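You operate a simulated robot arm through the tools that you are given. There is no shell and no other tool. Be economical: measure what you need, move in short steps, check, and stop when the job is done.

You are at the controls of a simulated robot arm. One attempt, no reset.

## Task
The inverter shows HOT: brush the dust off both vents and restart it.
Fine: switch it off first and on again after; use the green brush and put it back.

Only the result counts: the job must be done as asked and must still hold three seconds after the hand-in. Knocking over, shifting, dropping, spilling or breaking anything else fails it.

## Robot
A 6-joint arm with a two-finger parallel gripper on a trunk, on a base that drives. Base frame: it is fixed to the floor where the robot stands at the start and does not move with it; the origin is under the middle of the robot, x ahead of it, y to its left, z up. Lengths are in cm, angles in degrees, forces in N, time in s.
Its first joint turns from -166.0 to 166.0 degrees. Places, roughly: inverter switch [70, 0, 140]; dust on the vent by the breaker [70, 10, 140]; dust on the far vent [70, -10, 140]; inverter [80, 0, 140]; green brush [50, 125, 100]. Payload 4.1 kg.
Tool frame: the origin (TCP) lies between the finger pads and is the grasp point; the fingertips stand 2.3 cm ahead of it; z points along the fingers, y is the line along which they close. The gripper opens to 9.4 cm. The fingers are 3.8 cm wide and 1 cm thick; the gripper's body (5.4 by 9.6 cm) begins 3.9 cm behind the TCP.
Orientation is that of the tool frame in the base frame, as [roll, pitch, yaw] about the fixed x, y, z axes, in that order (R = Rz(yaw) Ry(pitch) Rx(roll)). With the fingers straight down and closing along the base's y, the tool's x points along the base's -x, its y along +y and its z along -z.

## Interface
- The arm moves only by the tool jog_arm. Its argument "motion" is one flat list of numbers, 7 for each row, row after row: the gripper command, from -1 (fully open) to 1 (shut), values between in proportion, then the shift along the tool's x, y, z in cm, then the turn, a rotation vector about the tool's x, y, z in degrees. In form: [grip, x, y, z, ax, ay, az, grip, x, y, z, ax, ay, az, ...]. A call has 1 to 12 rows; each row shifts and turns the commanded pose from where the row before left it, along the tool's axes as they then stand. Each row takes 0.2 s and may step no farther than 5 cm and 8.6 degrees from the row before; otherwise, or with a gripper value out of range, the whole call is refused. Where a pose cannot be reached the arm comes as near as it can. A force on the tool above 60 N (or 10 N above the force at the start of the call, whichever is more), or a blocked arm, ends the call early, and 0.2 s more pass. The fingers move at their own pace (about 4.5 cm/s each) and stop on an object; they squeeze with about 24 N. The grip force told is the motor's: it shows also when the fingers shut on nothing. Time passes only in rows, and 0.2 s behind the last, so rows that do not move let the fingers close. The reply holds the time, the measured pose of the TCP, the force on the tool along the base axes, the opening and the grip force, in the units named above and with some noise.
- Cameras (640 x 400 px; columns grow to the right, rows downward): "scene" is now at [2.5, 15.88, 157.35]; the picture's right is [-0.12, -0.99, 0.00], its down [-0.58, 0.07, -0.81] and it looks along [0.80, -0.10, -0.59] (base axes); focal length 293 px, centre (320, 200). "wrist" rides on the gripper at [8.6, 1.6, -7.5] in the tool frame; the picture's right is [-0.18, 0.98, 0.00], its down [-0.58, -0.11, -0.81] and it looks along [-0.79, -0.15, 0.59] (tool axes); focal length 243 px, centre (320, 200). There is no depth. A picture from a camera that has moved, and an enlarged one, comes with that camera's place and axes in the base frame and with its lens.
- get_image(camera): a new picture of that camera. No time passes.
- slide_trunk(by): slides the trunk up (or, below 0, down) by that many cm; the arm and the scene camera ride with it, the base frame stays. It gives what a move gives, with no picture.
- drive_base(legs): drives the robot by 1 to 6 legs, each [ahead, turn to the left] in cm and degrees, along the robot's own axes; the way and the turn of a leg run together, so that a leg with both is an arc; at most 150 cm and 180 degrees a leg. The arm and the cameras ride along, it lands a little off, and it stops where it bumps. It gives what a move gives.
- turn_head(pan, tilt): turns the head with the scene camera to pan (to the left, within 155 degrees either way) and tilt (down, from -29 to 69), counted from straight ahead of the robot. It gives what a move gives.
- close_up(camera, box): a new picture of the part [left, top, right, bottom] of that camera's present view, enlarged. No time passes.
- finish_job(): hands the job in; it is judged then, once.

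Work in short steps. Places have to be worked out from the pictures, the camera data and where the tool is seen: move nearer, look again, correct. Check each grasp and each placing, and mend what went wrong. You have 120 turns and 98 pictures in all, those below and enlarged ones among them. Open the gripper and draw the arm clear of the work before you hand the job in, unless the task says otherwise; then end with one line.

The tools are called as a command line: name --argument value ..., lists and objects as JSON in quotes. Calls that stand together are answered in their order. jog_arm: Moves the arm, as the interface text tells. Its arguments: {"type":"object","properties":{"motion":{"type":"array"}},"required":["motion"]} The other tools are called the same way: slide_trunk (by) slides the trunk up or down; drive_base (legs) drives the base; turn_head (pan, tilt) turns the head that bears the scene camera; get_image (camera) takes a picture; close_up (camera, box) takes an enlarged picture of a part of a camera's view; finish_job () hands the job in.

At the start:

```text
clock: 0.0
tool_pos: [39.22, 14.43, 100.05]
tcp_rot: [180.0, 0.0, 180.0]
wrist_force: [0.4, -0.5, -0.2]
width: 9.41
gripper_force: 0.1
trunk travel left (down, up): [-52.5, 6.5]
robot x, y, heading: [-0.08, 0.09, 0.0]
head pan, tilt: [-7.0, 36.0]
```

scene: 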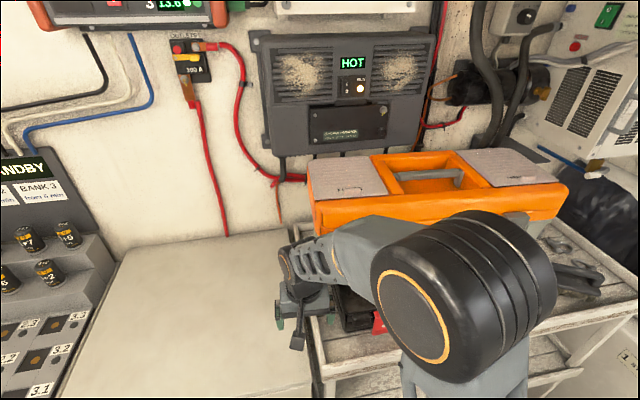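
wrist: 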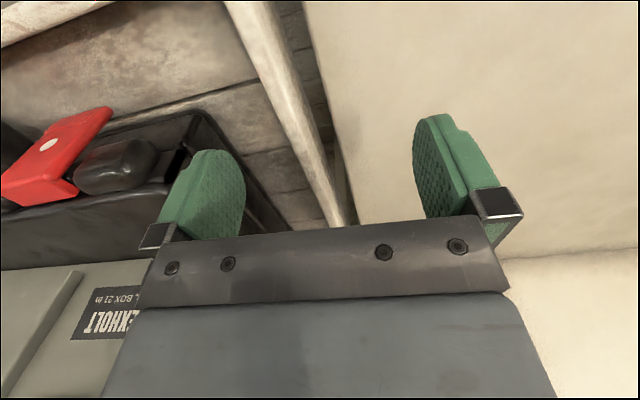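

The inverter with HOT, its switch and two dusty vents are ahead. I'll zoom in on it before looking for the brush.

close_up --camera "scene" --box '[160, 10, 460, 198]'

turn_head --pan 65 --tilt 30

get_image --camera "scene"

```text
2.13 times, centred on (310, 104) of scene
camera zoom: at [2.5, 15.88, 157.35], right [-0.12, -0.99, 0.0], down [-0.58, 0.07, -0.81], along [0.8, -0.1, -0.59], focal length 624 px, centre (341, 404)
```

zoom: 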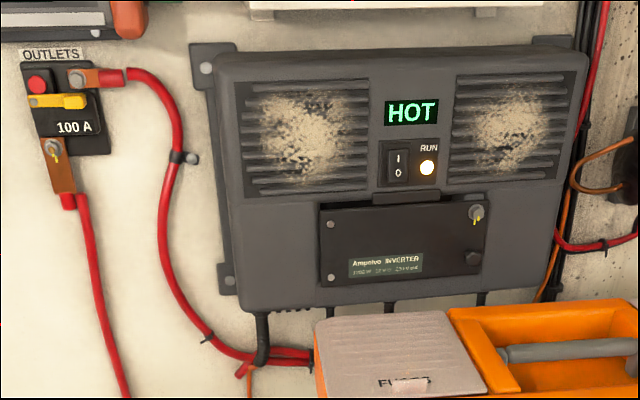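

```text
clock: 1.4
tool_pos: [39.17, 14.46, 99.95]
tcp_rot: [179.9, 0.0, -180.0]
wrist_force: [-1.1, -0.4, 0.4]
width: 9.4
gripper_force: 0.1
trunk travel left (down, up): [-52.5, 6.5]
robot x, y, heading: [0.18, 0.06, 0.2]
head pan, tilt: [65.0, 30.0]
```

```text
94 pictures are left
camera scene: at [-2.36, 25.14, 158.28], right [0.91, -0.42, 0.0], down [-0.21, -0.45, -0.87], along [0.37, 0.78, -0.5], focal length 293 px, centre (320, 200)
```

scene: 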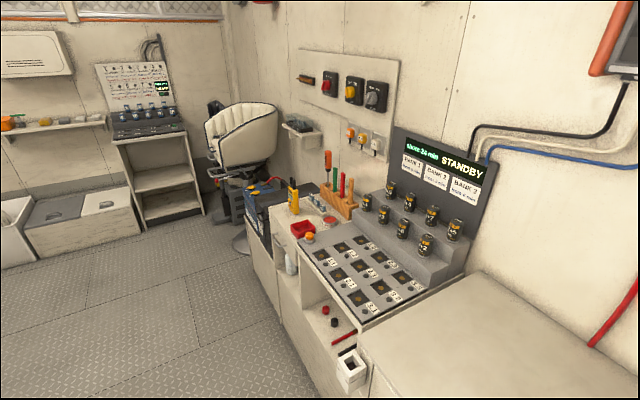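

The brush should be in the wooden rack near (340,190). I'll zoom there.

close_up --camera "scene" --box '[270, 140, 398, 220]'

```text
5.00 times, centred on (334, 180) of scene
camera zoom: at [-2.36, 25.14, 158.28], right [0.91, -0.42, 0.0], down [-0.21, -0.45, -0.87], along [0.37, 0.78, -0.5], focal length 1467 px, centre (250, 300)
```

zoom: 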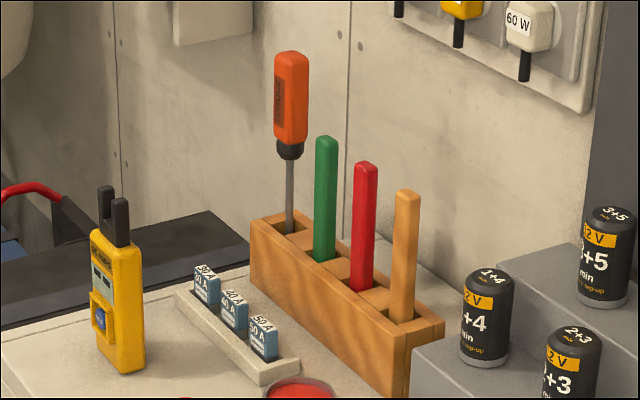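

Green brush stands upright in the rack near (52,125), handle top about z=108. First comes the inverter switch: rocker near (70,1.4,138), lower half "0". I lift the arm before tilting it.

jog_arm --motion '[1, 0, 0, -5, 0, 0, 0, 1, 0, 0, -5, 0, 0, 0, 1, 0, 0, -5, 0, 0, 0, 1, 0, 0, -5, 0, 0, 0, 1, 0, 0, -5, 0, 0, 0, 1, 0, 0, -5, 0, 0, 0]'

turn_head --pan -7 --tilt 20

get_image --camera "scene"

```text
clock: 2.8
tool_pos: [39.13, 14.38, 130.06]
tcp_rot: [-180.0, -0.2, -180.0]
wrist_force: [-0.1, 0.5, -0.1]
width: 0.0
gripper_force: 24.4
trunk travel left (down, up): [-52.5, 6.5]
robot x, y, heading: [-0.06, 0.46, -0.1]
head pan, tilt: [65.0, 30.0]
```

```text
clock: 4.3
tool_pos: [39.19, 14.52, 130.0]
tcp_rot: [-180.0, 0.0, -180.0]
wrist_force: [0.2, -0.8, -0.7]
width: 0.0
gripper_force: 23.9
trunk travel left (down, up): [-52.5, 6.5]
robot x, y, heading: [0.16, 0.03, -0.0]
head pan, tilt: [-7.0, 20.0]
```

```text
92 pictures are left
camera scene: at [3.06, 15.82, 159.88], right [-0.12, -0.99, 0.0], down [-0.34, 0.04, -0.94], along [0.93, -0.11, -0.34], focal length 293 px, centre (320, 200)
```

scene: 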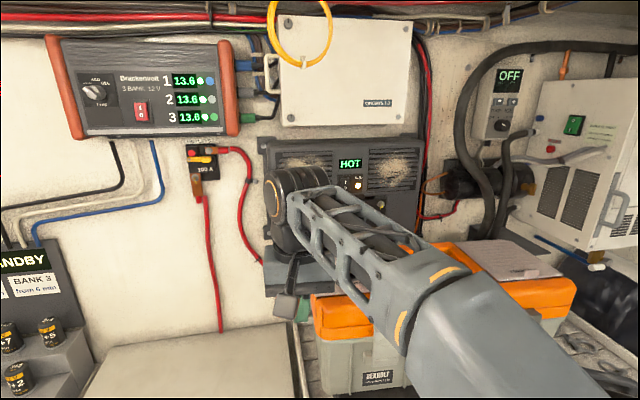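

Yaw the tool 90° so the fingers close along base x, to be tilted forward afterwards (closing axis vertical).

jog_arm --motion '[1, 0, 0, 0, 0, 0, 8.1818, 1, 0, 0, 0, 0, 0, 8.1818, 1, 0, 0, 0, 0, 0, 8.1818, 1, 0, 0, 0, 0, 0, 8.1818, 1, 0, 0, 0, 0, 0, 8.1818, 1, 0, 0, 0, 0, 0, 8.1818, 1, 0, 0, 0, 0, 0, 8.1818, 1, 0, 0, 0, 0, 0, 8.1818, 1, 0, 0, 0, 0, 0, 8.1818, 1, 0, 0, 0, 0, 0, 8.1818, 1, 0, 0, 0, 0, 0, 8.1818]'

jog_arm --motion '[1, -1, 1, 0, -8.1818, 0, 0, 1, -1, 1, 0, -8.1818, 0, 0, 1, -1, 1, 0, -8.1818, 0, 0, 1, -1, 1, 0, -8.1818, 0, 0, 1, -1, 1, 0, -8.1818, 0, 0, 1, -1, 0, 0, -8.1818, 0, 0, 1, -1, 0, 1, -8.1818, 0, 0, 1, -1, 0, 1, -8.1818, 0, 0, 1, -1, 0, 1, -8.1818, 0, 0, 1, -1, 0, 1, -8.1818, 0, 0, 1, -1, 0, 1, -8.1818, 0, 0]'

get_image --camera "scene"

get_image --camera "wrist"

```text
clock: 6.7
tool_pos: [39.18, 14.56, 129.99]
tcp_rot: [-180.0, 0.0, 89.8]
wrist_force: [0.1, -0.1, -0.6]
width: 0.02
gripper_force: 23.9
trunk travel left (down, up): [-52.5, 6.5]
robot x, y, heading: [0.28, 0.2, -0.3]
head pan, tilt: [-7.0, 20.0]
```

```text
clock: 9.1
tool_pos: [45.66, 3.93, 135.27]
tcp_rot: [97.6, -0.6, 95.6]
wrist_force: [0.2, 0.2, 0.6]
width: 0.0
gripper_force: 23.8
out of reach, approached as far as the arm can: row 10, 11
trunk travel left (down, up): [-52.5, 6.5]
robot x, y, heading: [0.21, -0.01, -0.2]
head pan, tilt: [-7.0, 20.0]
```

```text
91 pictures are left
camera scene: at [3.17, 15.84, 159.88], right [-0.12, -0.99, 0.0], down [-0.34, 0.04, -0.94], along [0.93, -0.11, -0.34], focal length 293 px, centre (320, 200)
```

scene: 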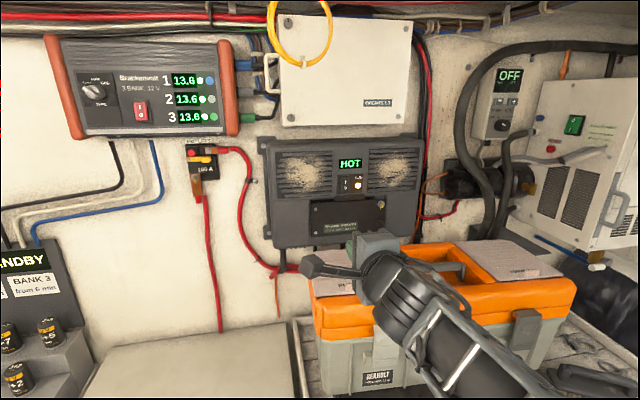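

```text
90 pictures are left
camera wrist: at [37.82, 11.82, 137.89], right [0.15, -0.18, 0.97], down [-0.75, -0.66, -0.01], along [0.64, -0.73, -0.23], focal length 243 px, centre (320, 200)
```

wrist: 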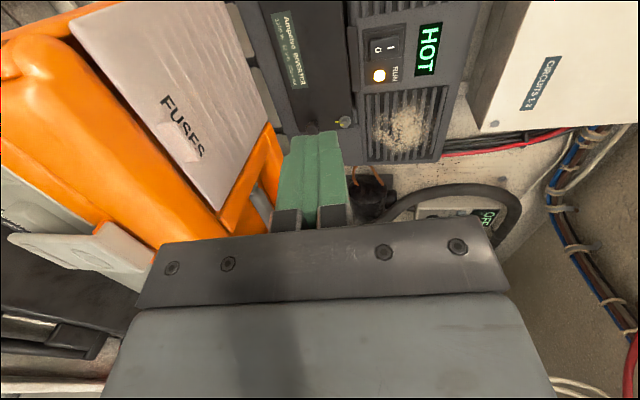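

Camera view gives rocker and finger together. The tilt wasn't quite completed; moving forward some should bring it in reach.

jog_arm --motion '[1, 0, 0, 2.5, 0, 0, 0, 1, 0, 0, 2.5, 0, 0, 0, 1, 0, 0, 0, 0, 0, 0]'

get_image --camera "wrist"

close_up --camera "scene" --box '[250, 120, 442, 240]'

```text
clock: 9.9
tool_pos: [51.78, 2.26, 134.59]
tcp_rot: [89.9, -0.1, 90.0]
wrist_force: [-0.2, 0.1, -0.3]
width: 0.0
gripper_force: 23.7
out of reach, approached as far as the arm can: row 1
trunk travel left (down, up): [-52.5, 6.5]
robot x, y, heading: [0.02, 0.37, 0.0]
head pan, tilt: [-7.0, 20.0]
```

```text
89 pictures are left
camera wrist: at [44.46, 10.89, 136.11], right [0.0, -0.18, 0.98], down [-0.81, -0.58, -0.11], along [0.59, -0.79, -0.15], focal length 243 px, centre (320, 200)
```

wrist: 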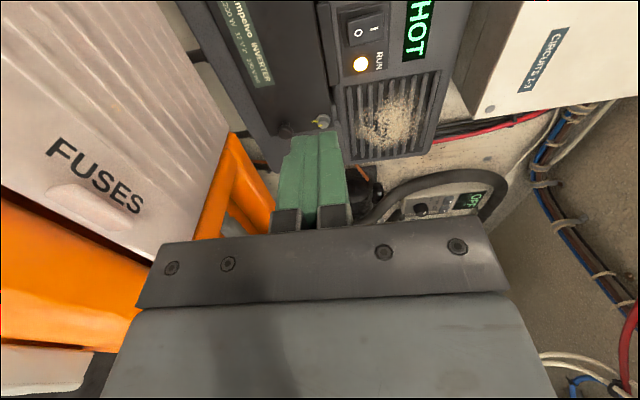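

```text
3.33 times, centred on (346, 180) of scene
camera zoom: at [3.02, 15.81, 159.89], right [-0.12, -0.99, 0.0], down [-0.34, 0.04, -0.94], along [0.93, -0.11, -0.34], focal length 978 px, centre (233, 267)
```

zoom: 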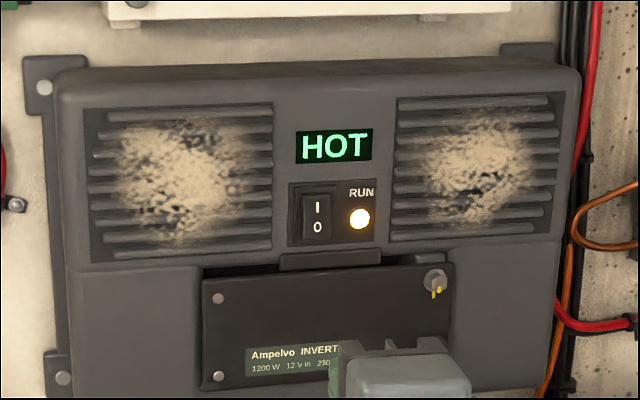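

Triangulated: rocker centre about (71.6, 1.0, 138.4), lower half around z 137.3. I line up and approach to about 4 cm short.

jog_arm --motion '[1, -1.2, 2.5, 3, 0, 0, 0, 1, 0, 0, 5, 0, 0, 0, 1, 0, 0, 5, 0, 0, 0, 1, 0, 0, 0, 0, 0, 0]'

get_image --camera "wrist"

close_up --camera "scene" --box '[250, 120, 442, 240]'

```text
clock: 10.9
tool_pos: [64.79, 1.18, 136.98]
tcp_rot: [90.0, 0.0, 90.0]
wrist_force: [-0.2, -0.5, -0.5]
width: 0.0
gripper_force: 24.2
trunk travel left (down, up): [-52.5, 6.5]
robot x, y, heading: [-0.1, 0.6, -0.3]
head pan, tilt: [-7.0, 20.0]
```

```text
87 pictures are left
camera wrist: at [57.45, 9.65, 138.58], right [0.0, -0.18, 0.98], down [-0.81, -0.58, -0.11], along [0.59, -0.79, -0.15], focal length 243 px, centre (320, 200)
```

wrist: 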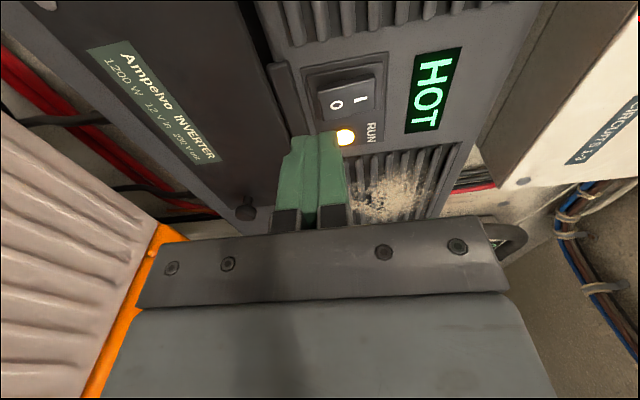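

```text
3.33 times, centred on (346, 180) of scene
camera zoom: at [3.04, 15.81, 159.89], right [-0.12, -0.99, 0.0], down [-0.34, 0.04, -0.94], along [0.93, -0.11, -0.34], focal length 978 px, centre (233, 267)
```

zoom: 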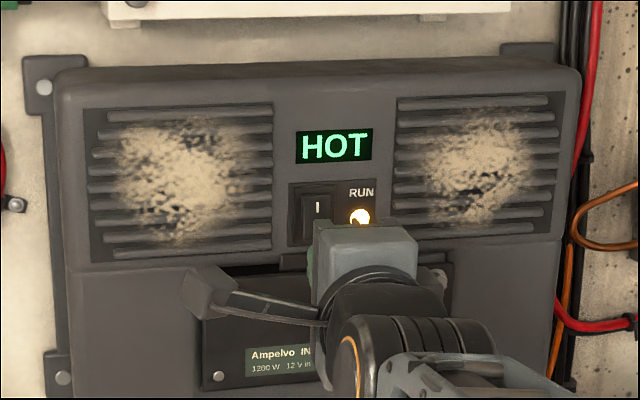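

Aligned; "0" sits at z≈138, finger centre at 137.0. I nudge up 0.4 and creep in.

jog_arm --motion '[1, -0.1, 0.4, 1, 0, 0, 0, 1, 0, 0, 1, 0, 0, 0, 1, 0, 0, 0.7, 0, 0, 0, 1, 0, 0, 0.5, 0, 0, 0]'

get_image --camera "wrist"

```text
clock: 11.9
tool_pos: [68.13, 0.93, 137.08]
tcp_rot: [90.0, -0.1, 90.0]
wrist_force: [0.9, 0.4, -0.2]
width: 0.0
gripper_force: 24.2
trunk travel left (down, up): [-52.5, 6.5]
robot x, y, heading: [-0.56, -0.04, 0.2]
head pan, tilt: [-7.0, 20.0]
```

```text
85 pictures are left
camera wrist: at [60.72, 9.56, 138.75], right [0.0, -0.18, 0.98], down [-0.81, -0.58, -0.11], along [0.59, -0.79, -0.15], focal length 243 px, centre (320, 200)
```

wrist: 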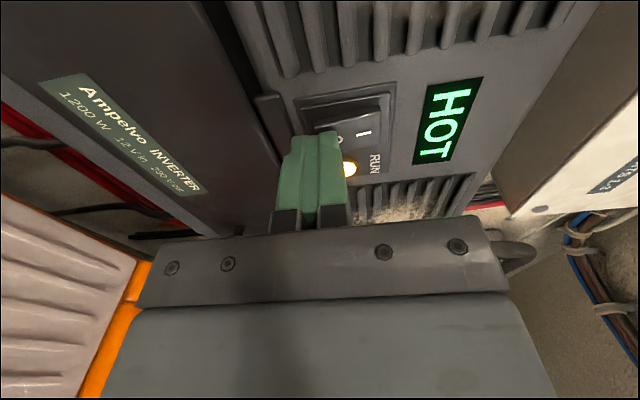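

No contact yet (tip at x≈70.4). Continue creeping.

jog_arm --motion '[1, 0, 0, 0.4, 0, 0, 0, 1, 0, 0, 0.4, 0, 0, 0, 1, 0, 0, 0.3, 0, 0, 0]'

get_image --camera "wrist"

```text
clock: 12.7
tool_pos: [68.4, 0.96, 137.11]
tcp_rot: [90.3, 0.0, 90.1]
wrist_force: [-54.4, 0.3, -26.0]
width: 0.0
gripper_force: 24.1
trunk travel left (down, up): [-52.5, 6.5]
robot x, y, heading: [0.26, -0.05, -0.1]
head pan, tilt: [-7.0, 20.0]
```

```text
84 pictures are left
camera wrist: at [61.07, 9.57, 138.8], right [0.0, -0.18, 0.98], down [-0.81, -0.58, -0.1], along [0.59, -0.79, -0.15], focal length 243 px, centre (320, 200)
```

wrist: 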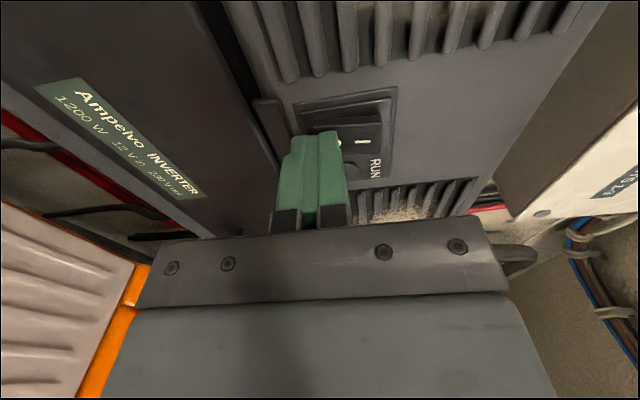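

The rocker flipped: HOT and RUN are dark. Backing off to x≈52.

jog_arm --motion '[1, 0, 0, -3, 0, 0, 0, 1, 0, 0, -5, 0, 0, 0, 1, 0, 0, -5, 0, 0, 0, 1, 0, 0, -4, 0, 0, 0, 1, 0, 0, 0, 0, 0, 0]'

close_up --camera "scene" --box '[250, 120, 442, 240]'

turn_head --pan 75 --tilt 45

get_image --camera "scene"

```text
clock: 13.9
tool_pos: [52.16, 0.94, 137.18]
tcp_rot: [90.0, 0.0, 90.0]
wrist_force: [0.8, -0.9, 0.0]
width: 0.0
gripper_force: 23.8
trunk travel left (down, up): [-52.5, 6.5]
robot x, y, heading: [0.14, 0.16, 0.0]
head pan, tilt: [-7.0, 20.0]
```

```text
3.33 times, centred on (346, 180) of scene
camera zoom: at [3.05, 15.81, 159.88], right [-0.12, -0.99, 0.0], down [-0.34, 0.04, -0.94], along [0.93, -0.11, -0.34], focal length 978 px, centre (233, 267)
```

zoom: 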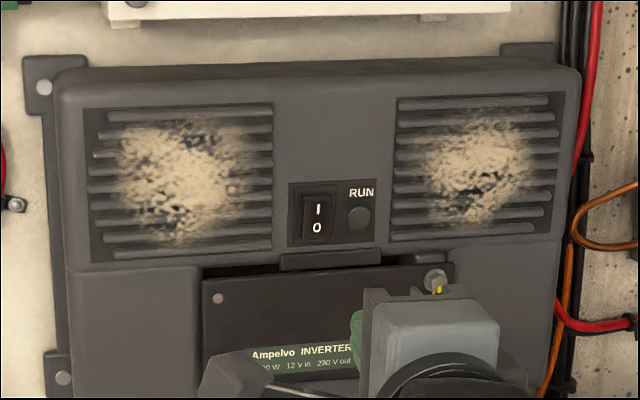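

```text
clock: 15.4
tool_pos: [52.27, 1.06, 137.28]
tcp_rot: [90.1, 0.0, 90.1]
wrist_force: [0.0, 0.0, -0.2]
width: 0.0
gripper_force: 24.2
trunk travel left (down, up): [-52.5, 6.5]
robot x, y, heading: [-0.15, 0.13, 0.1]
head pan, tilt: [75.0, 45.0]
```

```text
82 pictures are left
camera scene: at [-4.08, 24.8, 156.02], right [0.97, -0.26, 0.0], down [-0.18, -0.68, -0.71], along [0.18, 0.68, -0.71], focal length 293 px, centre (320, 200)
```

scene: 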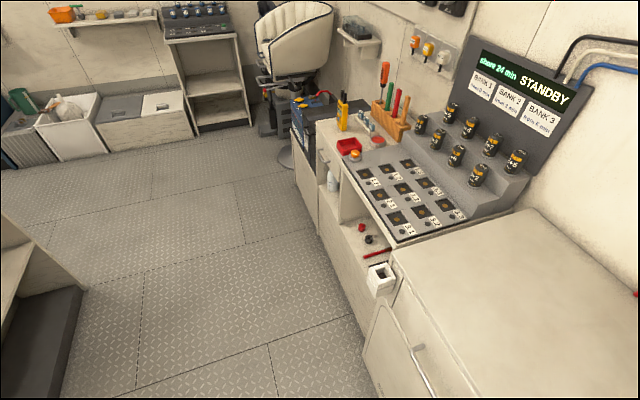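

Inverter is off. The cabinet face runs at x≈29, floor clear. I back off a bit, turn left and drive along the bench.

drive_base --legs '[[-6, 0], [0, 90], [60, 0]]'

turn_head --pan -40 --tilt 40

get_image --camera "scene"

```text
clock: 23.1
tool_pos: [-3.92, 111.76, 137.3]
tcp_rot: [90.1, 0.1, 178.8]
wrist_force: [0.6, -0.1, -0.7]
width: 0.01
gripper_force: 23.6
trunk travel left (down, up): [-52.5, 6.5]
robot x, y, heading: [-4.26, 59.71, 88.5]
head pan, tilt: [75.0, 45.0]
```

```text
clock: 25.1
tool_pos: [-4.07, 111.7, 137.21]
tcp_rot: [90.1, -0.1, 178.8]
wrist_force: [1.2, -0.1, 0.0]
width: 0.0
gripper_force: 24.0
trunk travel left (down, up): [-52.5, 6.5]
robot x, y, heading: [-4.05, 59.27, 88.7]
head pan, tilt: [-40.0, 40.0]
```

```text
81 pictures are left
camera scene: at [-15.71, 60.23, 156.74], right [0.75, -0.66, 0.0], down [-0.42, -0.48, -0.77], along [0.5, 0.58, -0.64], focal length 293 px, centre (320, 200)
```

scene: 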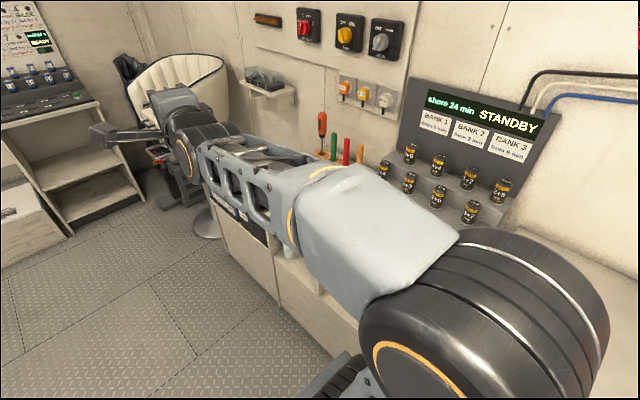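

Path still clear. Drive on 50 cm and turn back right.

drive_base --legs '[[50, 0], [0, -89]]'

turn_head --pan 10 --tilt 42

get_image --camera "scene"

```text
clock: 29.6
tool_pos: [19.62, 157.21, 137.26]
tcp_rot: [89.9, 0.1, 152.9]
wrist_force: [0.1, 0.4, 0.2]
width: 0.0
gripper_force: 24.1
trunk travel left (down, up): [-52.5, 6.5]
robot x, y, heading: [-3.39, 110.46, 63.0]
head pan, tilt: [-40.0, 40.0]
stopped in leg 2: the robot was blocked; the commanded pose is now the measured one
```

```text
clock: 30.8
tool_pos: [19.56, 157.32, 137.28]
tcp_rot: [90.0, 0.0, 152.9]
wrist_force: [0.1, 0.3, -0.5]
width: 0.0
gripper_force: 24.4
trunk travel left (down, up): [-52.5, 6.5]
robot x, y, heading: [-3.13, 110.76, 63.2]
head pan, tilt: [10.0, 42.0]
```

```text
80 pictures are left
camera scene: at [-18.81, 120.7, 156.45], right [0.96, -0.29, 0.0], down [-0.2, -0.64, -0.74], along [0.22, 0.71, -0.67], focal length 293 px, centre (320, 200)
```

scene: 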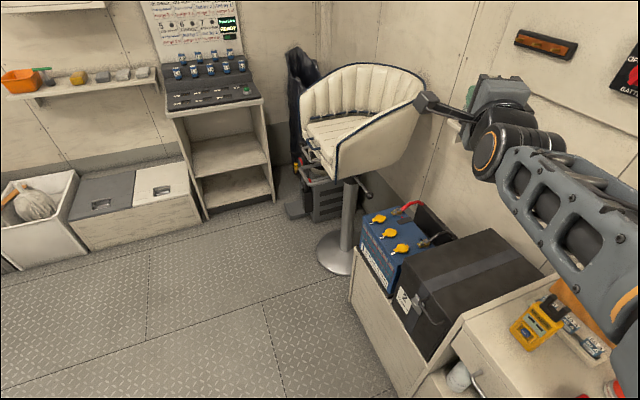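

The base touched the low cabinet while turning; I relieve it a few degrees and will reach with joint 1 instead (brush ~57 cm away, in reach). Then look at the brush.

drive_base --legs '[[0, 5]]'

turn_head --pan -50 --tilt 42

get_image --camera "scene"

```text
clock: 31.7
tool_pos: [15.38, 159.13, 137.22]
tcp_rot: [90.0, 0.0, 158.0]
wrist_force: [-0.4, -0.1, 0.6]
width: 0.01
gripper_force: 24.2
trunk travel left (down, up): [-52.5, 6.5]
robot x, y, heading: [-3.57, 110.69, 68.1]
head pan, tilt: [10.0, 42.0]
```

```text
clock: 33.0
tool_pos: [15.37, 159.11, 137.29]
tcp_rot: [90.0, 0.0, 158.0]
wrist_force: [0.6, 0.2, -0.1]
width: 0.01
gripper_force: 24.1
trunk travel left (down, up): [-52.5, 6.5]
robot x, y, heading: [-3.42, 110.69, 68.1]
head pan, tilt: [-50.0, 42.0]
```

```text
79 pictures are left
camera scene: at [-13.44, 113.74, 156.45], right [0.31, -0.95, 0.0], down [-0.64, -0.21, -0.74], along [0.71, 0.23, -0.67], focal length 293 px, centre (320, 200)
```

scene: 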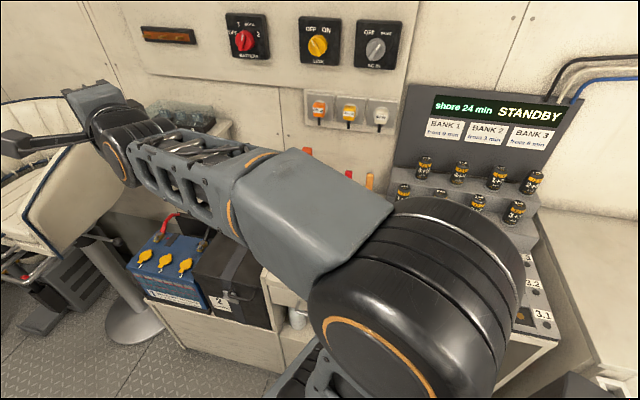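

Tilt the tool back to straight down here, then carry it over the rack at height.

jog_arm --motion '[1, 0, 0, 0, 8.1818, 0, 0, 1, 0, 0, 0, 8.1818, 0, 0, 1, 0, 0, 0, 8.1818, 0, 0, 1, 0, 0, 0, 8.1818, 0, 0, 1, 0, 0, 0, 8.1818, 0, 0, 1, 0, 0, 0, 8.1818, 0, 0, 1, 0, 0, 0, 8.1818, 0, 0, 1, 0, 0, 0, 8.1818, 0, 0, 1, 0, 0, 0, 8.1818, 0, 0, 1, 0, 0, 0, 8.1818, 0, 0, 1, 0, 0, 0, 8.1818, 0, 0]'

jog_arm --motion '[1, -4.245, -1.63, 0.8, 0, 0, 0, 1, -4.245, -1.63, 0.8, 0, 0, 0, 1, -4.245, -1.63, 0.8, 0, 0, 0, 1, -4.245, -1.63, 0.8, 0, 0, 0, 1, -4.245, -1.63, 0.8, 0, 0, 0, 1, -4.245, -1.63, 0.8, 0, 0, 0, 1, -4.245, -1.63, 0.8, 0, 0, 0, 1, -4.245, -1.63, 0.8, 0, 0, 0, 1, -4.245, -1.63, 0.8, 0, 0, 0, 1, -4.245, -1.63, 0.8, 0, 0, 0, 1, -4.245, -1.63, 0.8, 0, 0, 0]'

jog_arm --motion '[-1, 0, 0, 0, 0, 0, 8.5, -1, 0, 0, 0, 0, 0, 8.5, -1, 0, 0, 0, 0, 0, 8.5, -1, 0, 0, 0, 0, 0, 8.5, -1, 0, 0, 0, 0, 0, 8.5, -1, 0, 0, 0, 0, 0, 8.5, -1, 0, 0, 0, 0, 0, 8.5, -1, 0, 0, 0, 0, 0, 8.5, -1, 0, 0, 0, 0, 0, 0]'

get_image --camera "scene"

get_image --camera "wrist"

```text
clock: 35.4
tool_pos: [15.12, 158.34, 136.17]
tcp_rot: [180.0, 0.0, 158.0]
wrist_force: [0.0, -0.8, 0.9]
width: 0.0
gripper_force: 23.6
out of reach, approached as far as the arm can: row 11
trunk travel left (down, up): [-52.5, 6.5]
robot x, y, heading: [-3.5, 110.32, 68.1]
head pan, tilt: [-50.0, 42.0]
```

```text
clock: 37.8
tool_pos: [52.27, 124.14, 127.25]
tcp_rot: [180.0, 0.0, 158.0]
wrist_force: [0.3, -0.1, 0.2]
width: 0.0
gripper_force: 24.1
trunk travel left (down, up): [-52.5, 6.5]
robot x, y, heading: [-3.35, 110.75, 68.3]
head pan, tilt: [-50.0, 42.0]
```

```text
clock: 39.8
tool_pos: [51.83, 124.46, 127.45]
tcp_rot: [-180.0, -0.1, 89.9]
wrist_force: [0.1, -0.6, 0.3]
width: 9.41
gripper_force: 0.1
trunk travel left (down, up): [-52.5, 6.5]
robot x, y, heading: [-3.69, 110.59, 68.3]
head pan, tilt: [-50.0, 42.0]
```

```text
78 pictures are left
camera scene: at [-13.42, 113.73, 156.45], right [0.31, -0.95, 0.0], down [-0.64, -0.21, -0.74], along [0.71, 0.23, -0.67], focal length 293 px, centre (320, 200)
```

scene: 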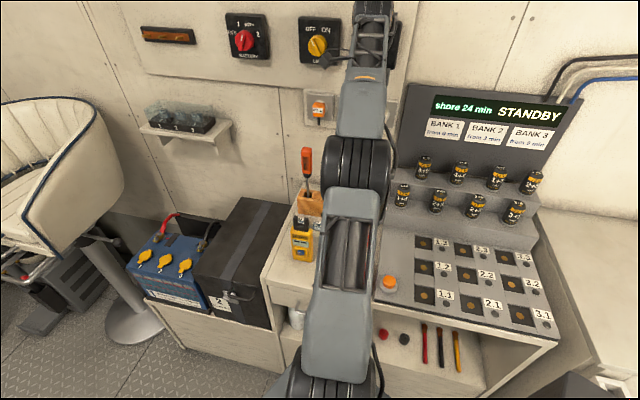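

```text
77 pictures are left
camera wrist: at [53.56, 133.09, 134.81], right [0.98, -0.19, 0.0], down [-0.11, -0.58, 0.81], along [-0.15, -0.79, -0.59], focal length 243 px, centre (320, 200)
```

wrist: 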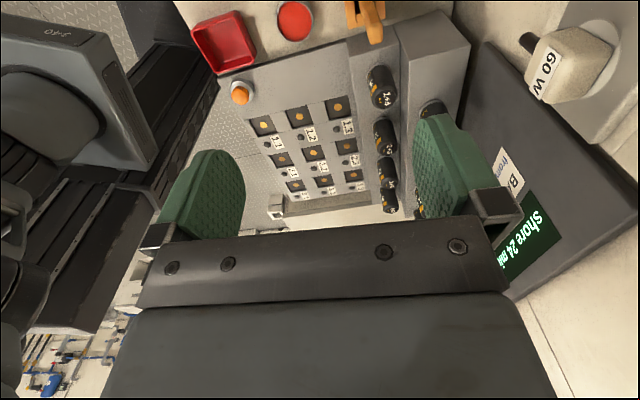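

Triangulating with the new view, the rack is farther than assumed: screwdriver near (57,141), so brush near (56,134). I shift the tool +y so the wrist camera can see the rack.

jog_arm --motion '[-1, 4, 1, 0, 0, 0, 0, -1, 4, 1, 0, 0, 0, 0, -1, 4, 1, 0, 0, 0, 0, -1, 4, 1, 0, 0, 0, 0, -1, 0, 0, 0, 0, 0, 0]'

get_image --camera "wrist"

get_image --camera "scene"

```text
clock: 41.0
tool_pos: [50.68, 138.56, 124.08]
tcp_rot: [180.0, 0.0, 90.0]
wrist_force: [-0.2, -0.9, -0.1]
width: 9.39
gripper_force: 0.0
out of reach, approached as far as the arm can: row 1, 2, 3, 4
trunk travel left (down, up): [-52.5, 6.5]
robot x, y, heading: [-3.91, 110.54, 68.0]
head pan, tilt: [-50.0, 42.0]
```

```text
76 pictures are left
camera wrist: at [52.48, 147.24, 131.55], right [0.98, -0.18, 0.0], down [-0.11, -0.58, 0.81], along [-0.15, -0.79, -0.59], focal length 243 px, centre (320, 200)
```

wrist: 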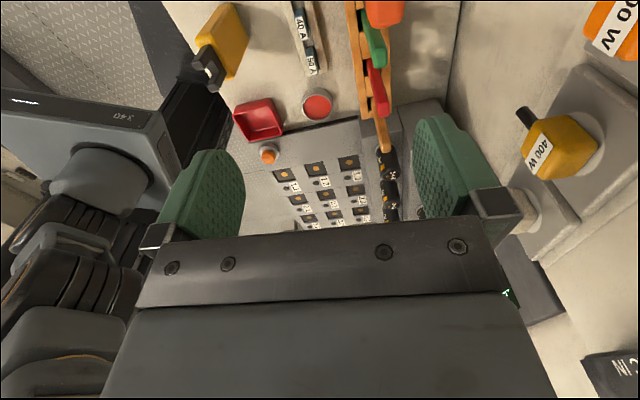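

```text
75 pictures are left
camera scene: at [-13.4, 113.75, 156.45], right [0.31, -0.95, 0.0], down [-0.64, -0.21, -0.74], along [0.71, 0.23, -0.67], focal length 293 px, centre (320, 200)
```

scene: 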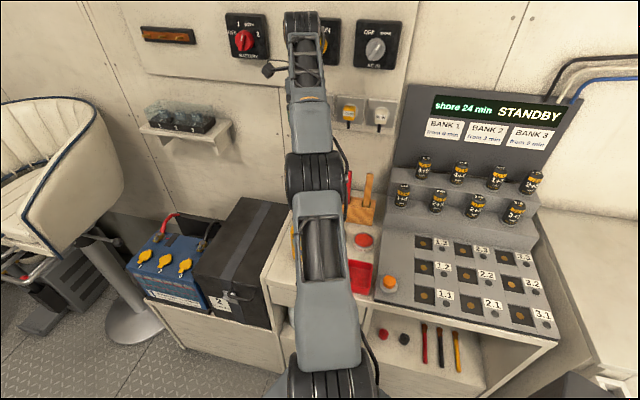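

Brush top triangulated at about (56.8, 133.6, 103.5), neighbours 6.5 cm either side. The wrist camera would hit the screwdriver in this yaw, so I pull back and turn the tool 180° to have the camera on the red-brush side.

jog_arm --motion '[-1, -4, -3, 0, 0, 0, 0, -1, -3, -3, 0, 0, 0, 0, -1, 0, 0, 0, 0, 0, -8, -1, 0, 0, 0, 0, 0, -8, -1, 0, 0, 0, 0, 0, -8, -1, 0, 0, 0, 0, 0, -8, -1, 0, 0, 0, 0, 0, -8, -1, 0, 0, 0, 0, 0, -8, -1, 0, 0, 0, 0, 0, -8, -1, 0, 0, 0, 0, 0, -8, -1, 0, 0, 0, 0, 0, -8, -1, 0, 0, 0, 0, 0, -8]'

jog_arm --motion '[-1, 0, 0, 0, 0, 0, -8.333, -1, 0, 0, 0, 0, 0, -8.333, -1, 0, 0, 0, 0, 0, -8.333, -1, 0, 0, 0, 0, 0, -8.333, -1, 0, 0, 0, 0, 0, -8.333, -1, 0, 0, 0, 0, 0, -8.333, -1, 0, 0, 0, 0, 0, -8.333, -1, 0, 0, 0, 0, 0, -8.333, -1, 0, 0, 0, 0, 0, -8.333, -1, 0, 0, 0, 0, 0, -8.333, -1, 0, 0, 0, 0, 0, -8.333, -1, 0, 0, 0, 0, 0, -8.333]'

get_image --camera "wrist"

```text
clock: 43.6
tool_pos: [44.86, 131.69, 124.16]
tcp_rot: [-180.0, 0.0, 170.2]
wrist_force: [-0.3, -0.9, -0.6]
width: 9.39
gripper_force: 0.1
trunk travel left (down, up): [-52.5, 6.5]
robot x, y, heading: [-3.37, 110.38, 68.1]
head pan, tilt: [-50.0, 42.0]
```

```text
clock: 46.2
tool_pos: [44.84, 131.7, 124.12]
tcp_rot: [-180.0, 0.1, -89.8]
wrist_force: [0.4, 0.0, 0.1]
width: 9.42
gripper_force: 0.1
trunk travel left (down, up): [-52.5, 6.5]
robot x, y, heading: [-3.36, 110.72, 68.2]
head pan, tilt: [-50.0, 42.0]
```

```text
74 pictures are left
camera wrist: at [43.36, 123.05, 131.58], right [-0.98, 0.18, 0.0], down [0.11, 0.58, 0.81], along [0.15, 0.79, -0.59], focal length 243 px, centre (320, 200)
```

wrist: 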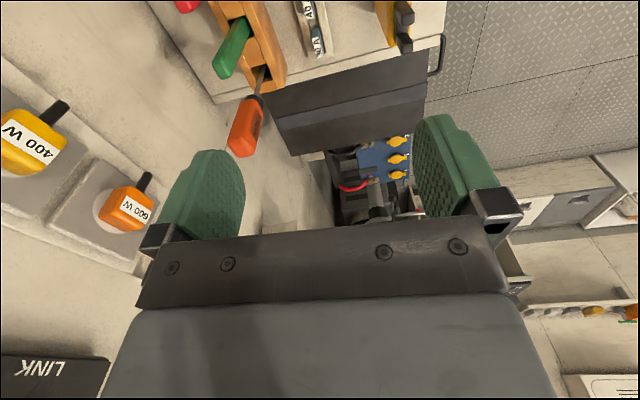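

Green top confirmed at (56.6,134,~103.5). Move down partway and over it.

jog_arm --motion '[-1, 0, 0, 4, 0, 0, 0, -1, 0, 0, 4, 0, 0, 0, -1, 0, 0, 4, 0, 0, 0, -1, -0.8, -4, 0, 0, 0, 0, -1, -0.8, -4, 0, 0, 0, 0, -1, -0.7, -3.75, 0, 0, 0, 0, -1, 0, 0, 2, 0, 0, 0, -1, 0, 0, 0, 0, 0, 0]'

get_image --camera "wrist"

get_image --camera "scene"

```text
clock: 48.0
tool_pos: [56.81, 134.06, 110.34]
tcp_rot: [-179.9, 0.0, -89.9]
wrist_force: [0.3, -0.3, 0.2]
width: 9.4
gripper_force: 0.1
trunk travel left (down, up): [-52.5, 6.5]
robot x, y, heading: [-3.46, 110.37, 68.0]
head pan, tilt: [-50.0, 42.0]
```

```text
73 pictures are left
camera wrist: at [55.26, 125.43, 117.78], right [-0.98, 0.18, 0.0], down [0.11, 0.58, 0.81], along [0.15, 0.79, -0.59], focal length 243 px, centre (320, 200)
```

wrist: 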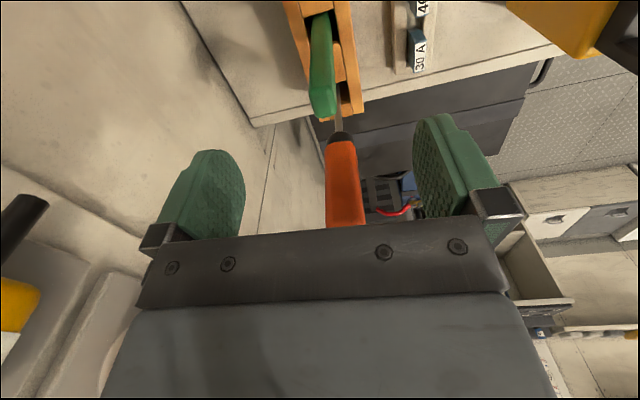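

```text
72 pictures are left
camera scene: at [-13.45, 113.72, 156.45], right [0.31, -0.95, 0.0], down [-0.64, -0.21, -0.74], along [0.71, 0.23, -0.67], focal length 293 px, centre (320, 200)
```

scene: 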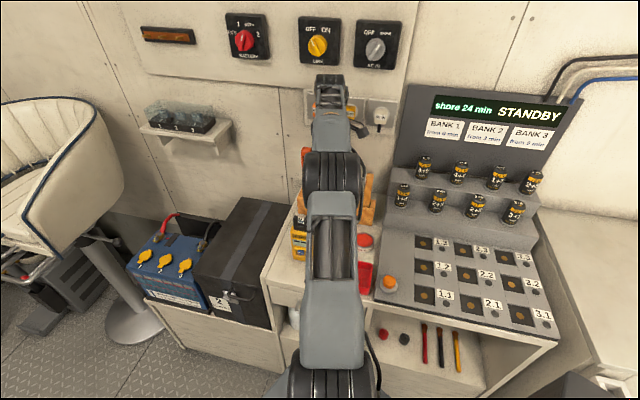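

Handle is centred between the fingers. Descend to z≈101.

jog_arm --motion '[-1, 0.2, 0, 2.5, 0, 0, 0, -1, 0, 0, 2.5, 0, 0, 0, -1, 0, 0, 2.5, 0, 0, 0, -1, 0, 0, 1.8, 0, 0, 0, -1, 0, 0, 0, 0, 0, 0]'

get_image --camera "wrist"

```text
clock: 49.2
tool_pos: [56.49, 133.9, 100.82]
tcp_rot: [179.9, 0.0, -90.0]
wrist_force: [-0.1, 0.7, 0.1]
width: 9.38
gripper_force: 0.0
trunk travel left (down, up): [-52.5, 6.5]
robot x, y, heading: [-3.31, 110.51, 68.4]
head pan, tilt: [-50.0, 42.0]
```

```text
71 pictures are left
camera wrist: at [55.05, 125.25, 108.34], right [-0.98, 0.18, 0.0], down [0.11, 0.58, 0.81], along [0.15, 0.79, -0.59], focal length 243 px, centre (320, 200)
```

wrist: 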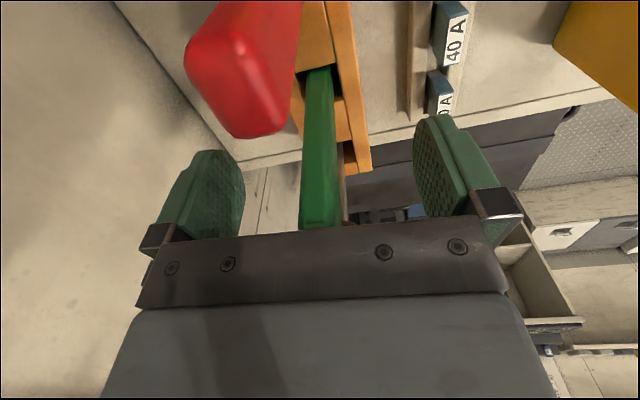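

Handle between the pads, about 0.2 cm off centre; correct and close.

jog_arm --motion '[-1, 0, -0.2, 0, 0, 0, 0, 1, 0, 0, 0, 0, 0, 0, 1, 0, 0, 0, 0, 0, 0, 1, 0, 0, 0, 0, 0, 0, 1, 0, 0, 0, 0, 0, 0, 1, 0, 0, 0, 0, 0, 0, 1, 0, 0, 0, 0, 0, 0]'

get_image --camera "wrist"

```text
clock: 50.8
tool_pos: [56.72, 133.83, 101.04]
tcp_rot: [-179.9, 0.0, -90.0]
wrist_force: [0.5, 0.3, 0.4]
width: 1.52
gripper_force: 24.5
trunk travel left (down, up): [-52.5, 6.5]
robot x, y, heading: [-3.87, 110.5, 68.4]
head pan, tilt: [-50.0, 42.0]
```

```text
70 pictures are left
camera wrist: at [55.24, 125.2, 108.39], right [-0.98, 0.18, 0.0], down [0.11, 0.58, 0.81], along [0.15, 0.79, -0.59], focal length 243 px, centre (320, 200)
```

wrist: 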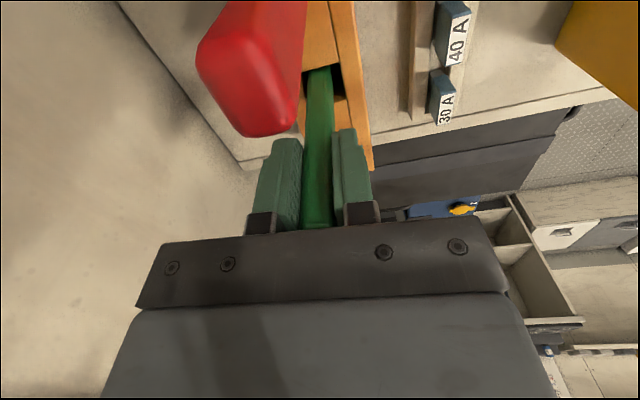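

Gripped (1.5 cm). Grasp pose noted: (56.7,133.85,101.0). Lift straight up.

jog_arm --motion '[1, 0, 0, -2, 0, 0, 0, 1, 0, 0, -2, 0, 0, 0, 1, 0, 0, -2, 0, 0, 0, 1, 0, 0, -2, 0, 0, 0, 1, 0, 0, -2, 0, 0, 0, 1, 0, 0, 0, 0, 0, 0]'

get_image --camera "wrist"

get_image --camera "scene"

```text
clock: 52.2
tool_pos: [56.93, 133.77, 111.11]
tcp_rot: [-180.0, 0.0, -90.1]
wrist_force: [0.8, -0.3, -0.3]
width: 1.54
gripper_force: 24.5
trunk travel left (down, up): [-52.5, 6.5]
robot x, y, heading: [-3.63, 110.44, 68.2]
head pan, tilt: [-50.0, 42.0]
```

```text
69 pictures are left
camera wrist: at [55.36, 125.12, 118.54], right [-0.98, 0.18, 0.0], down [0.11, 0.58, 0.81], along [0.15, 0.79, -0.59], focal length 243 px, centre (320, 200)
```

wrist: 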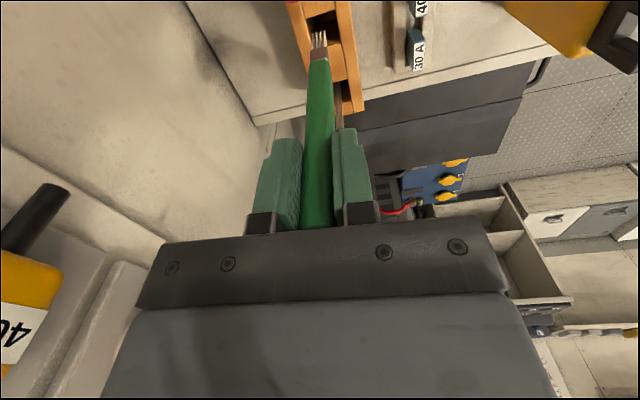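

```text
68 pictures are left
camera scene: at [-13.42, 113.73, 156.45], right [0.31, -0.95, 0.0], down [-0.64, -0.21, -0.74], along [0.71, 0.23, -0.67], focal length 293 px, centre (320, 200)
```

scene: 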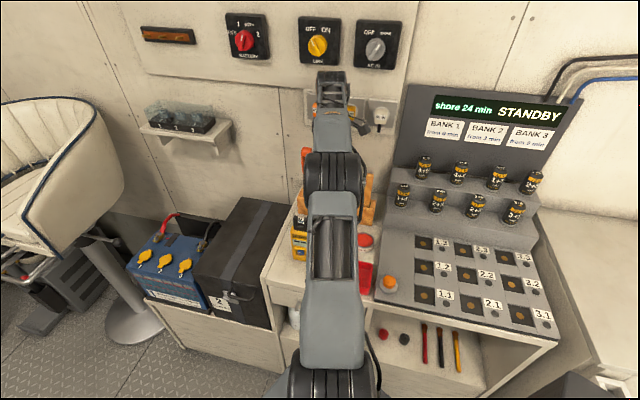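

Bristle tip hangs about 18 cm below the TCP (z≈93), still near the slot. Lift more using the trunk, then check.

slide_trunk --by 6

jog_arm --motion '[1, 0, 0, -1.5, 0, 0, 0, 1, 0, 0, -1.5, 0, 0, 0, 1, 0, 0, 0, 0, 0, 0]'

get_image --camera "wrist"

```text
clock: 53.2
tool_pos: [56.99, 133.76, 117.15]
tcp_rot: [-179.9, 0.0, -90.0]
wrist_force: [0.1, 0.5, -1.0]
width: 1.54
gripper_force: 24.4
trunk travel left (down, up): [-58.5, 0.5]
robot x, y, heading: [-3.49, 110.49, 67.9]
head pan, tilt: [-50.0, 42.0]
```

```text
clock: 54.0
tool_pos: [56.75, 133.84, 120.14]
tcp_rot: [179.9, 0.0, -90.0]
wrist_force: [0.7, -0.2, -0.8]
width: 1.55
gripper_force: 24.5
trunk travel left (down, up): [-58.5, 0.5]
robot x, y, heading: [-3.72, 110.52, 68.3]
head pan, tilt: [-50.0, 42.0]
```

```text
67 pictures are left
camera wrist: at [55.32, 125.12, 127.49], right [-0.98, 0.18, 0.0], down [0.11, 0.58, 0.81], along [0.15, 0.79, -0.59], focal length 243 px, centre (320, 200)
```

wrist: 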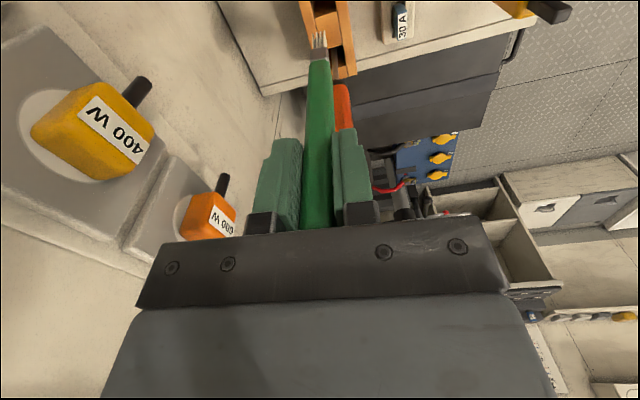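

Brush is fully out, narrow bristle tip ~18 cm ahead of TCP. Withdraw toward the robot, then swing the arm to in front of the robot for travel.

jog_arm --motion '[1, 0, 3, -1.5, 0, 0, 0, 1, 0, 4, -1.5, 0, 0, 0, 1, 0, 4, -1.5, 0, 0, 0, 1, 0, 0, 0, 0, 0, 0]'

jog_arm --motion '[1, -3, 4, 0, 0, 0, 0, 1, -3, 4, 0, 0, 0, 0, 1, -3, 4, 0, 0, 0, 0, 1, -3, 4, 0, 0, 0, 0, 1, -3, 4, 0, 0, 0, 0, 1, -3, 4, 0, 0, 0, 0, 1, -3, 4, 0, 0, 0, 0, 1, 0, 0, 0, 0, 0, 0]'

get_image --camera "scene"

```text
clock: 55.0
tool_pos: [45.99, 133.76, 124.6]
tcp_rot: [-179.9, 0.0, -90.1]
wrist_force: [0.1, -0.5, -0.3]
width: 1.55
gripper_force: 23.7
trunk travel left (down, up): [-58.5, 0.5]
robot x, y, heading: [-3.25, 110.68, 68.1]
head pan, tilt: [-50.0, 42.0]
```

```text
clock: 56.8
tool_pos: [17.82, 154.73, 124.72]
tcp_rot: [180.0, 0.0, -90.1]
wrist_force: [1.0, -0.1, -0.2]
width: 1.54
gripper_force: 24.5
trunk travel left (down, up): [-58.5, 0.5]
robot x, y, heading: [-3.71, 110.56, 67.9]
head pan, tilt: [-50.0, 42.0]
```

```text
66 pictures are left
camera scene: at [-13.42, 113.73, 162.45], right [0.31, -0.95, 0.0], down [-0.64, -0.21, -0.74], along [0.71, 0.23, -0.67], focal length 293 px, centre (320, 200)
```

scene: 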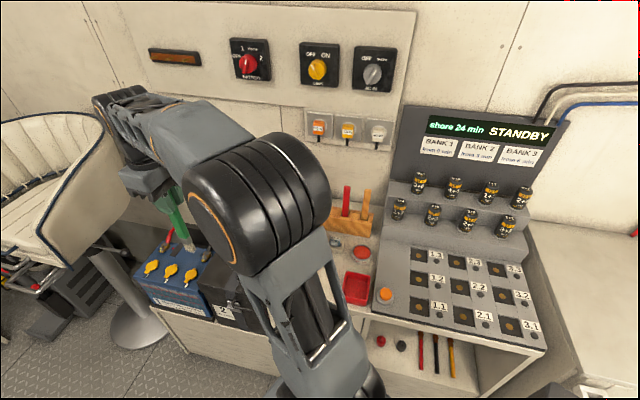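

Brush carried clear. Turn to heading 90 and back up along the bench.

drive_base --legs '[[0, 22], [-110, 0]]'

turn_head --pan -60 --tilt 35

get_image --camera "scene"

```text
clock: 63.6
tool_pos: [0.58, 50.75, 124.68]
tcp_rot: [-180.0, 0.0, -67.9]
wrist_force: [-0.1, -0.8, -0.6]
width: 1.54
gripper_force: 24.1
trunk travel left (down, up): [-58.5, 0.5]
robot x, y, heading: [-2.3, 1.38, 90.4]
head pan, tilt: [-50.0, 42.0]
```

```text
clock: 64.3
tool_pos: [0.59, 50.84, 124.42]
tcp_rot: [179.9, 0.0, -67.8]
wrist_force: [-0.7, 0.8, 0.8]
width: 1.55
gripper_force: 24.3
trunk travel left (down, up): [-58.5, 0.5]
robot x, y, heading: [-2.4, 1.67, 90.5]
head pan, tilt: [-60.0, 35.0]
```

```text
65 pictures are left
camera scene: at [-11.57, 0.19, 163.5], right [0.51, -0.86, 0.0], down [-0.49, -0.29, -0.82], along [0.71, 0.42, -0.57], focal length 293 px, centre (320, 200)
```

scene: 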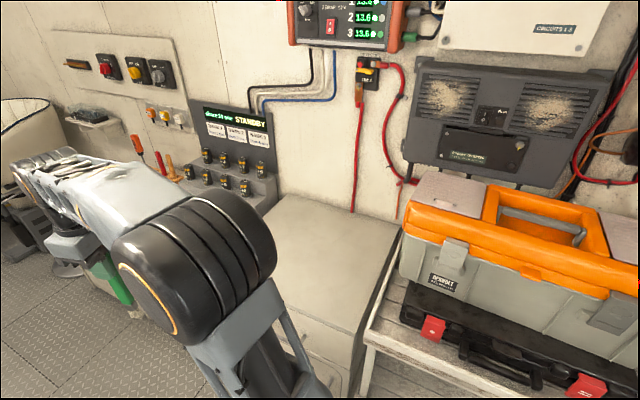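

The toolbox lid is high (z≈125), so the hanging brush must be tilted horizontal before I turn. First align yaw, then tilt forward while raising.

jog_arm --motion '[1, 0, 0, -1, 0, 0, -8.53, 1, 0, 0, -1, 0, 0, -8.53, 1, 0, 0, -1, 0, 0, -8.53, 1, 0, 0, -1, 0, 0, -8.53, 1, 0, 0, -1, 0, 0, -8.53, 1, 0, 0, -1, 0, 0, -8.53, 1, 0, 0, -1, 0, 0, -8.53, 1, 0, 0, -1, 0, 0, -8.53, 1, 0, -4, 0, 0, 0, 0]'

jog_arm --motion '[1, 0, 0, -1, 8.1818, 0, 0, 1, 0, 0, -1, 8.1818, 0, 0, 1, 0, 0, -1, 8.1818, 0, 0, 1, 0, 0, -1, 8.1818, 0, 0, 1, 0, 0, 0, 8.1818, 0, 0, 1, 0, 0, 0, 8.1818, 0, 0, 1, 0, 0, 0, 8.1818, 0, 0, 1, 0, -1, 0, 8.1818, 0, 0, 1, 0, -1, 0, 8.1818, 0, 0, 1, 0, -1, 0, 8.1818, 0, 0, 1, 0, -1, 0, 8.1818, 0, 0, 1, 0, 0, 0, 0, 0, 0]'

get_image --camera "wrist"

get_image --camera "scene"

```text
clock: 66.3
tool_pos: [0.48, 54.84, 132.48]
tcp_rot: [179.8, 0.0, 0.5]
wrist_force: [0.4, 0.5, -0.7]
width: 1.59
gripper_force: 24.3
trunk travel left (down, up): [-58.5, 0.5]
robot x, y, heading: [-2.28, 1.55, 90.4]
head pan, tilt: [-60.0, 35.0]
```

```text
clock: 68.9
tool_pos: [-0.48, 54.52, 145.05]
tcp_rot: [-96.2, 0.0, 0.3]
wrist_force: [-0.3, 0.3, 0.1]
width: 1.52
gripper_force: 24.2
out of reach, approached as far as the arm can: row 10, 11
trunk travel left (down, up): [-58.5, 0.5]
robot x, y, heading: [-2.01, 1.65, 90.6]
head pan, tilt: [-60.0, 35.0]
```

```text
64 pictures are left
camera wrist: at [8.37, 47.08, 144.2], right [-0.18, -0.11, -0.98], down [-0.58, -0.79, 0.2], along [-0.8, 0.6, 0.08], focal length 243 px, centre (320, 200)
```

wrist: 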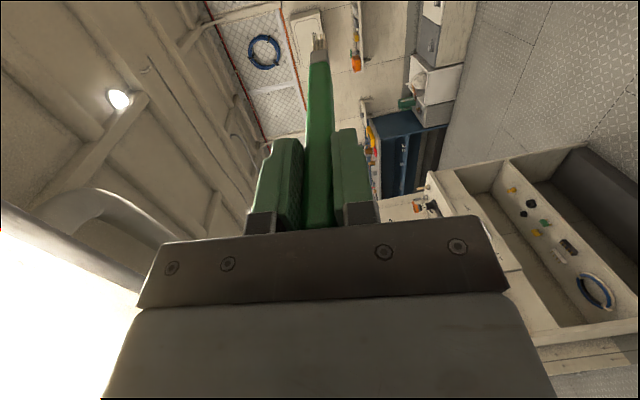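

```text
63 pictures are left
camera scene: at [-11.58, 0.15, 163.5], right [0.51, -0.86, 0.0], down [-0.49, -0.29, -0.82], along [0.71, 0.41, -0.57], focal length 293 px, centre (320, 200)
```

scene: 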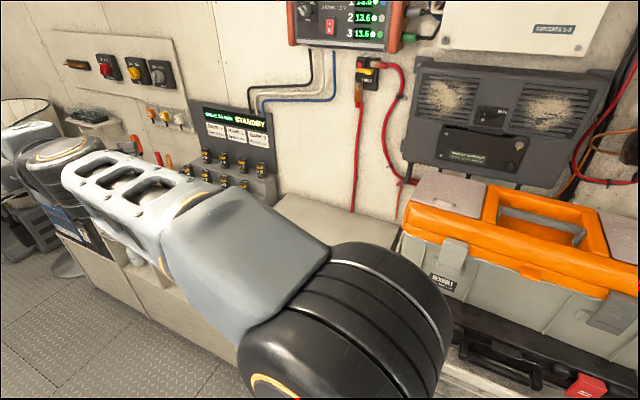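

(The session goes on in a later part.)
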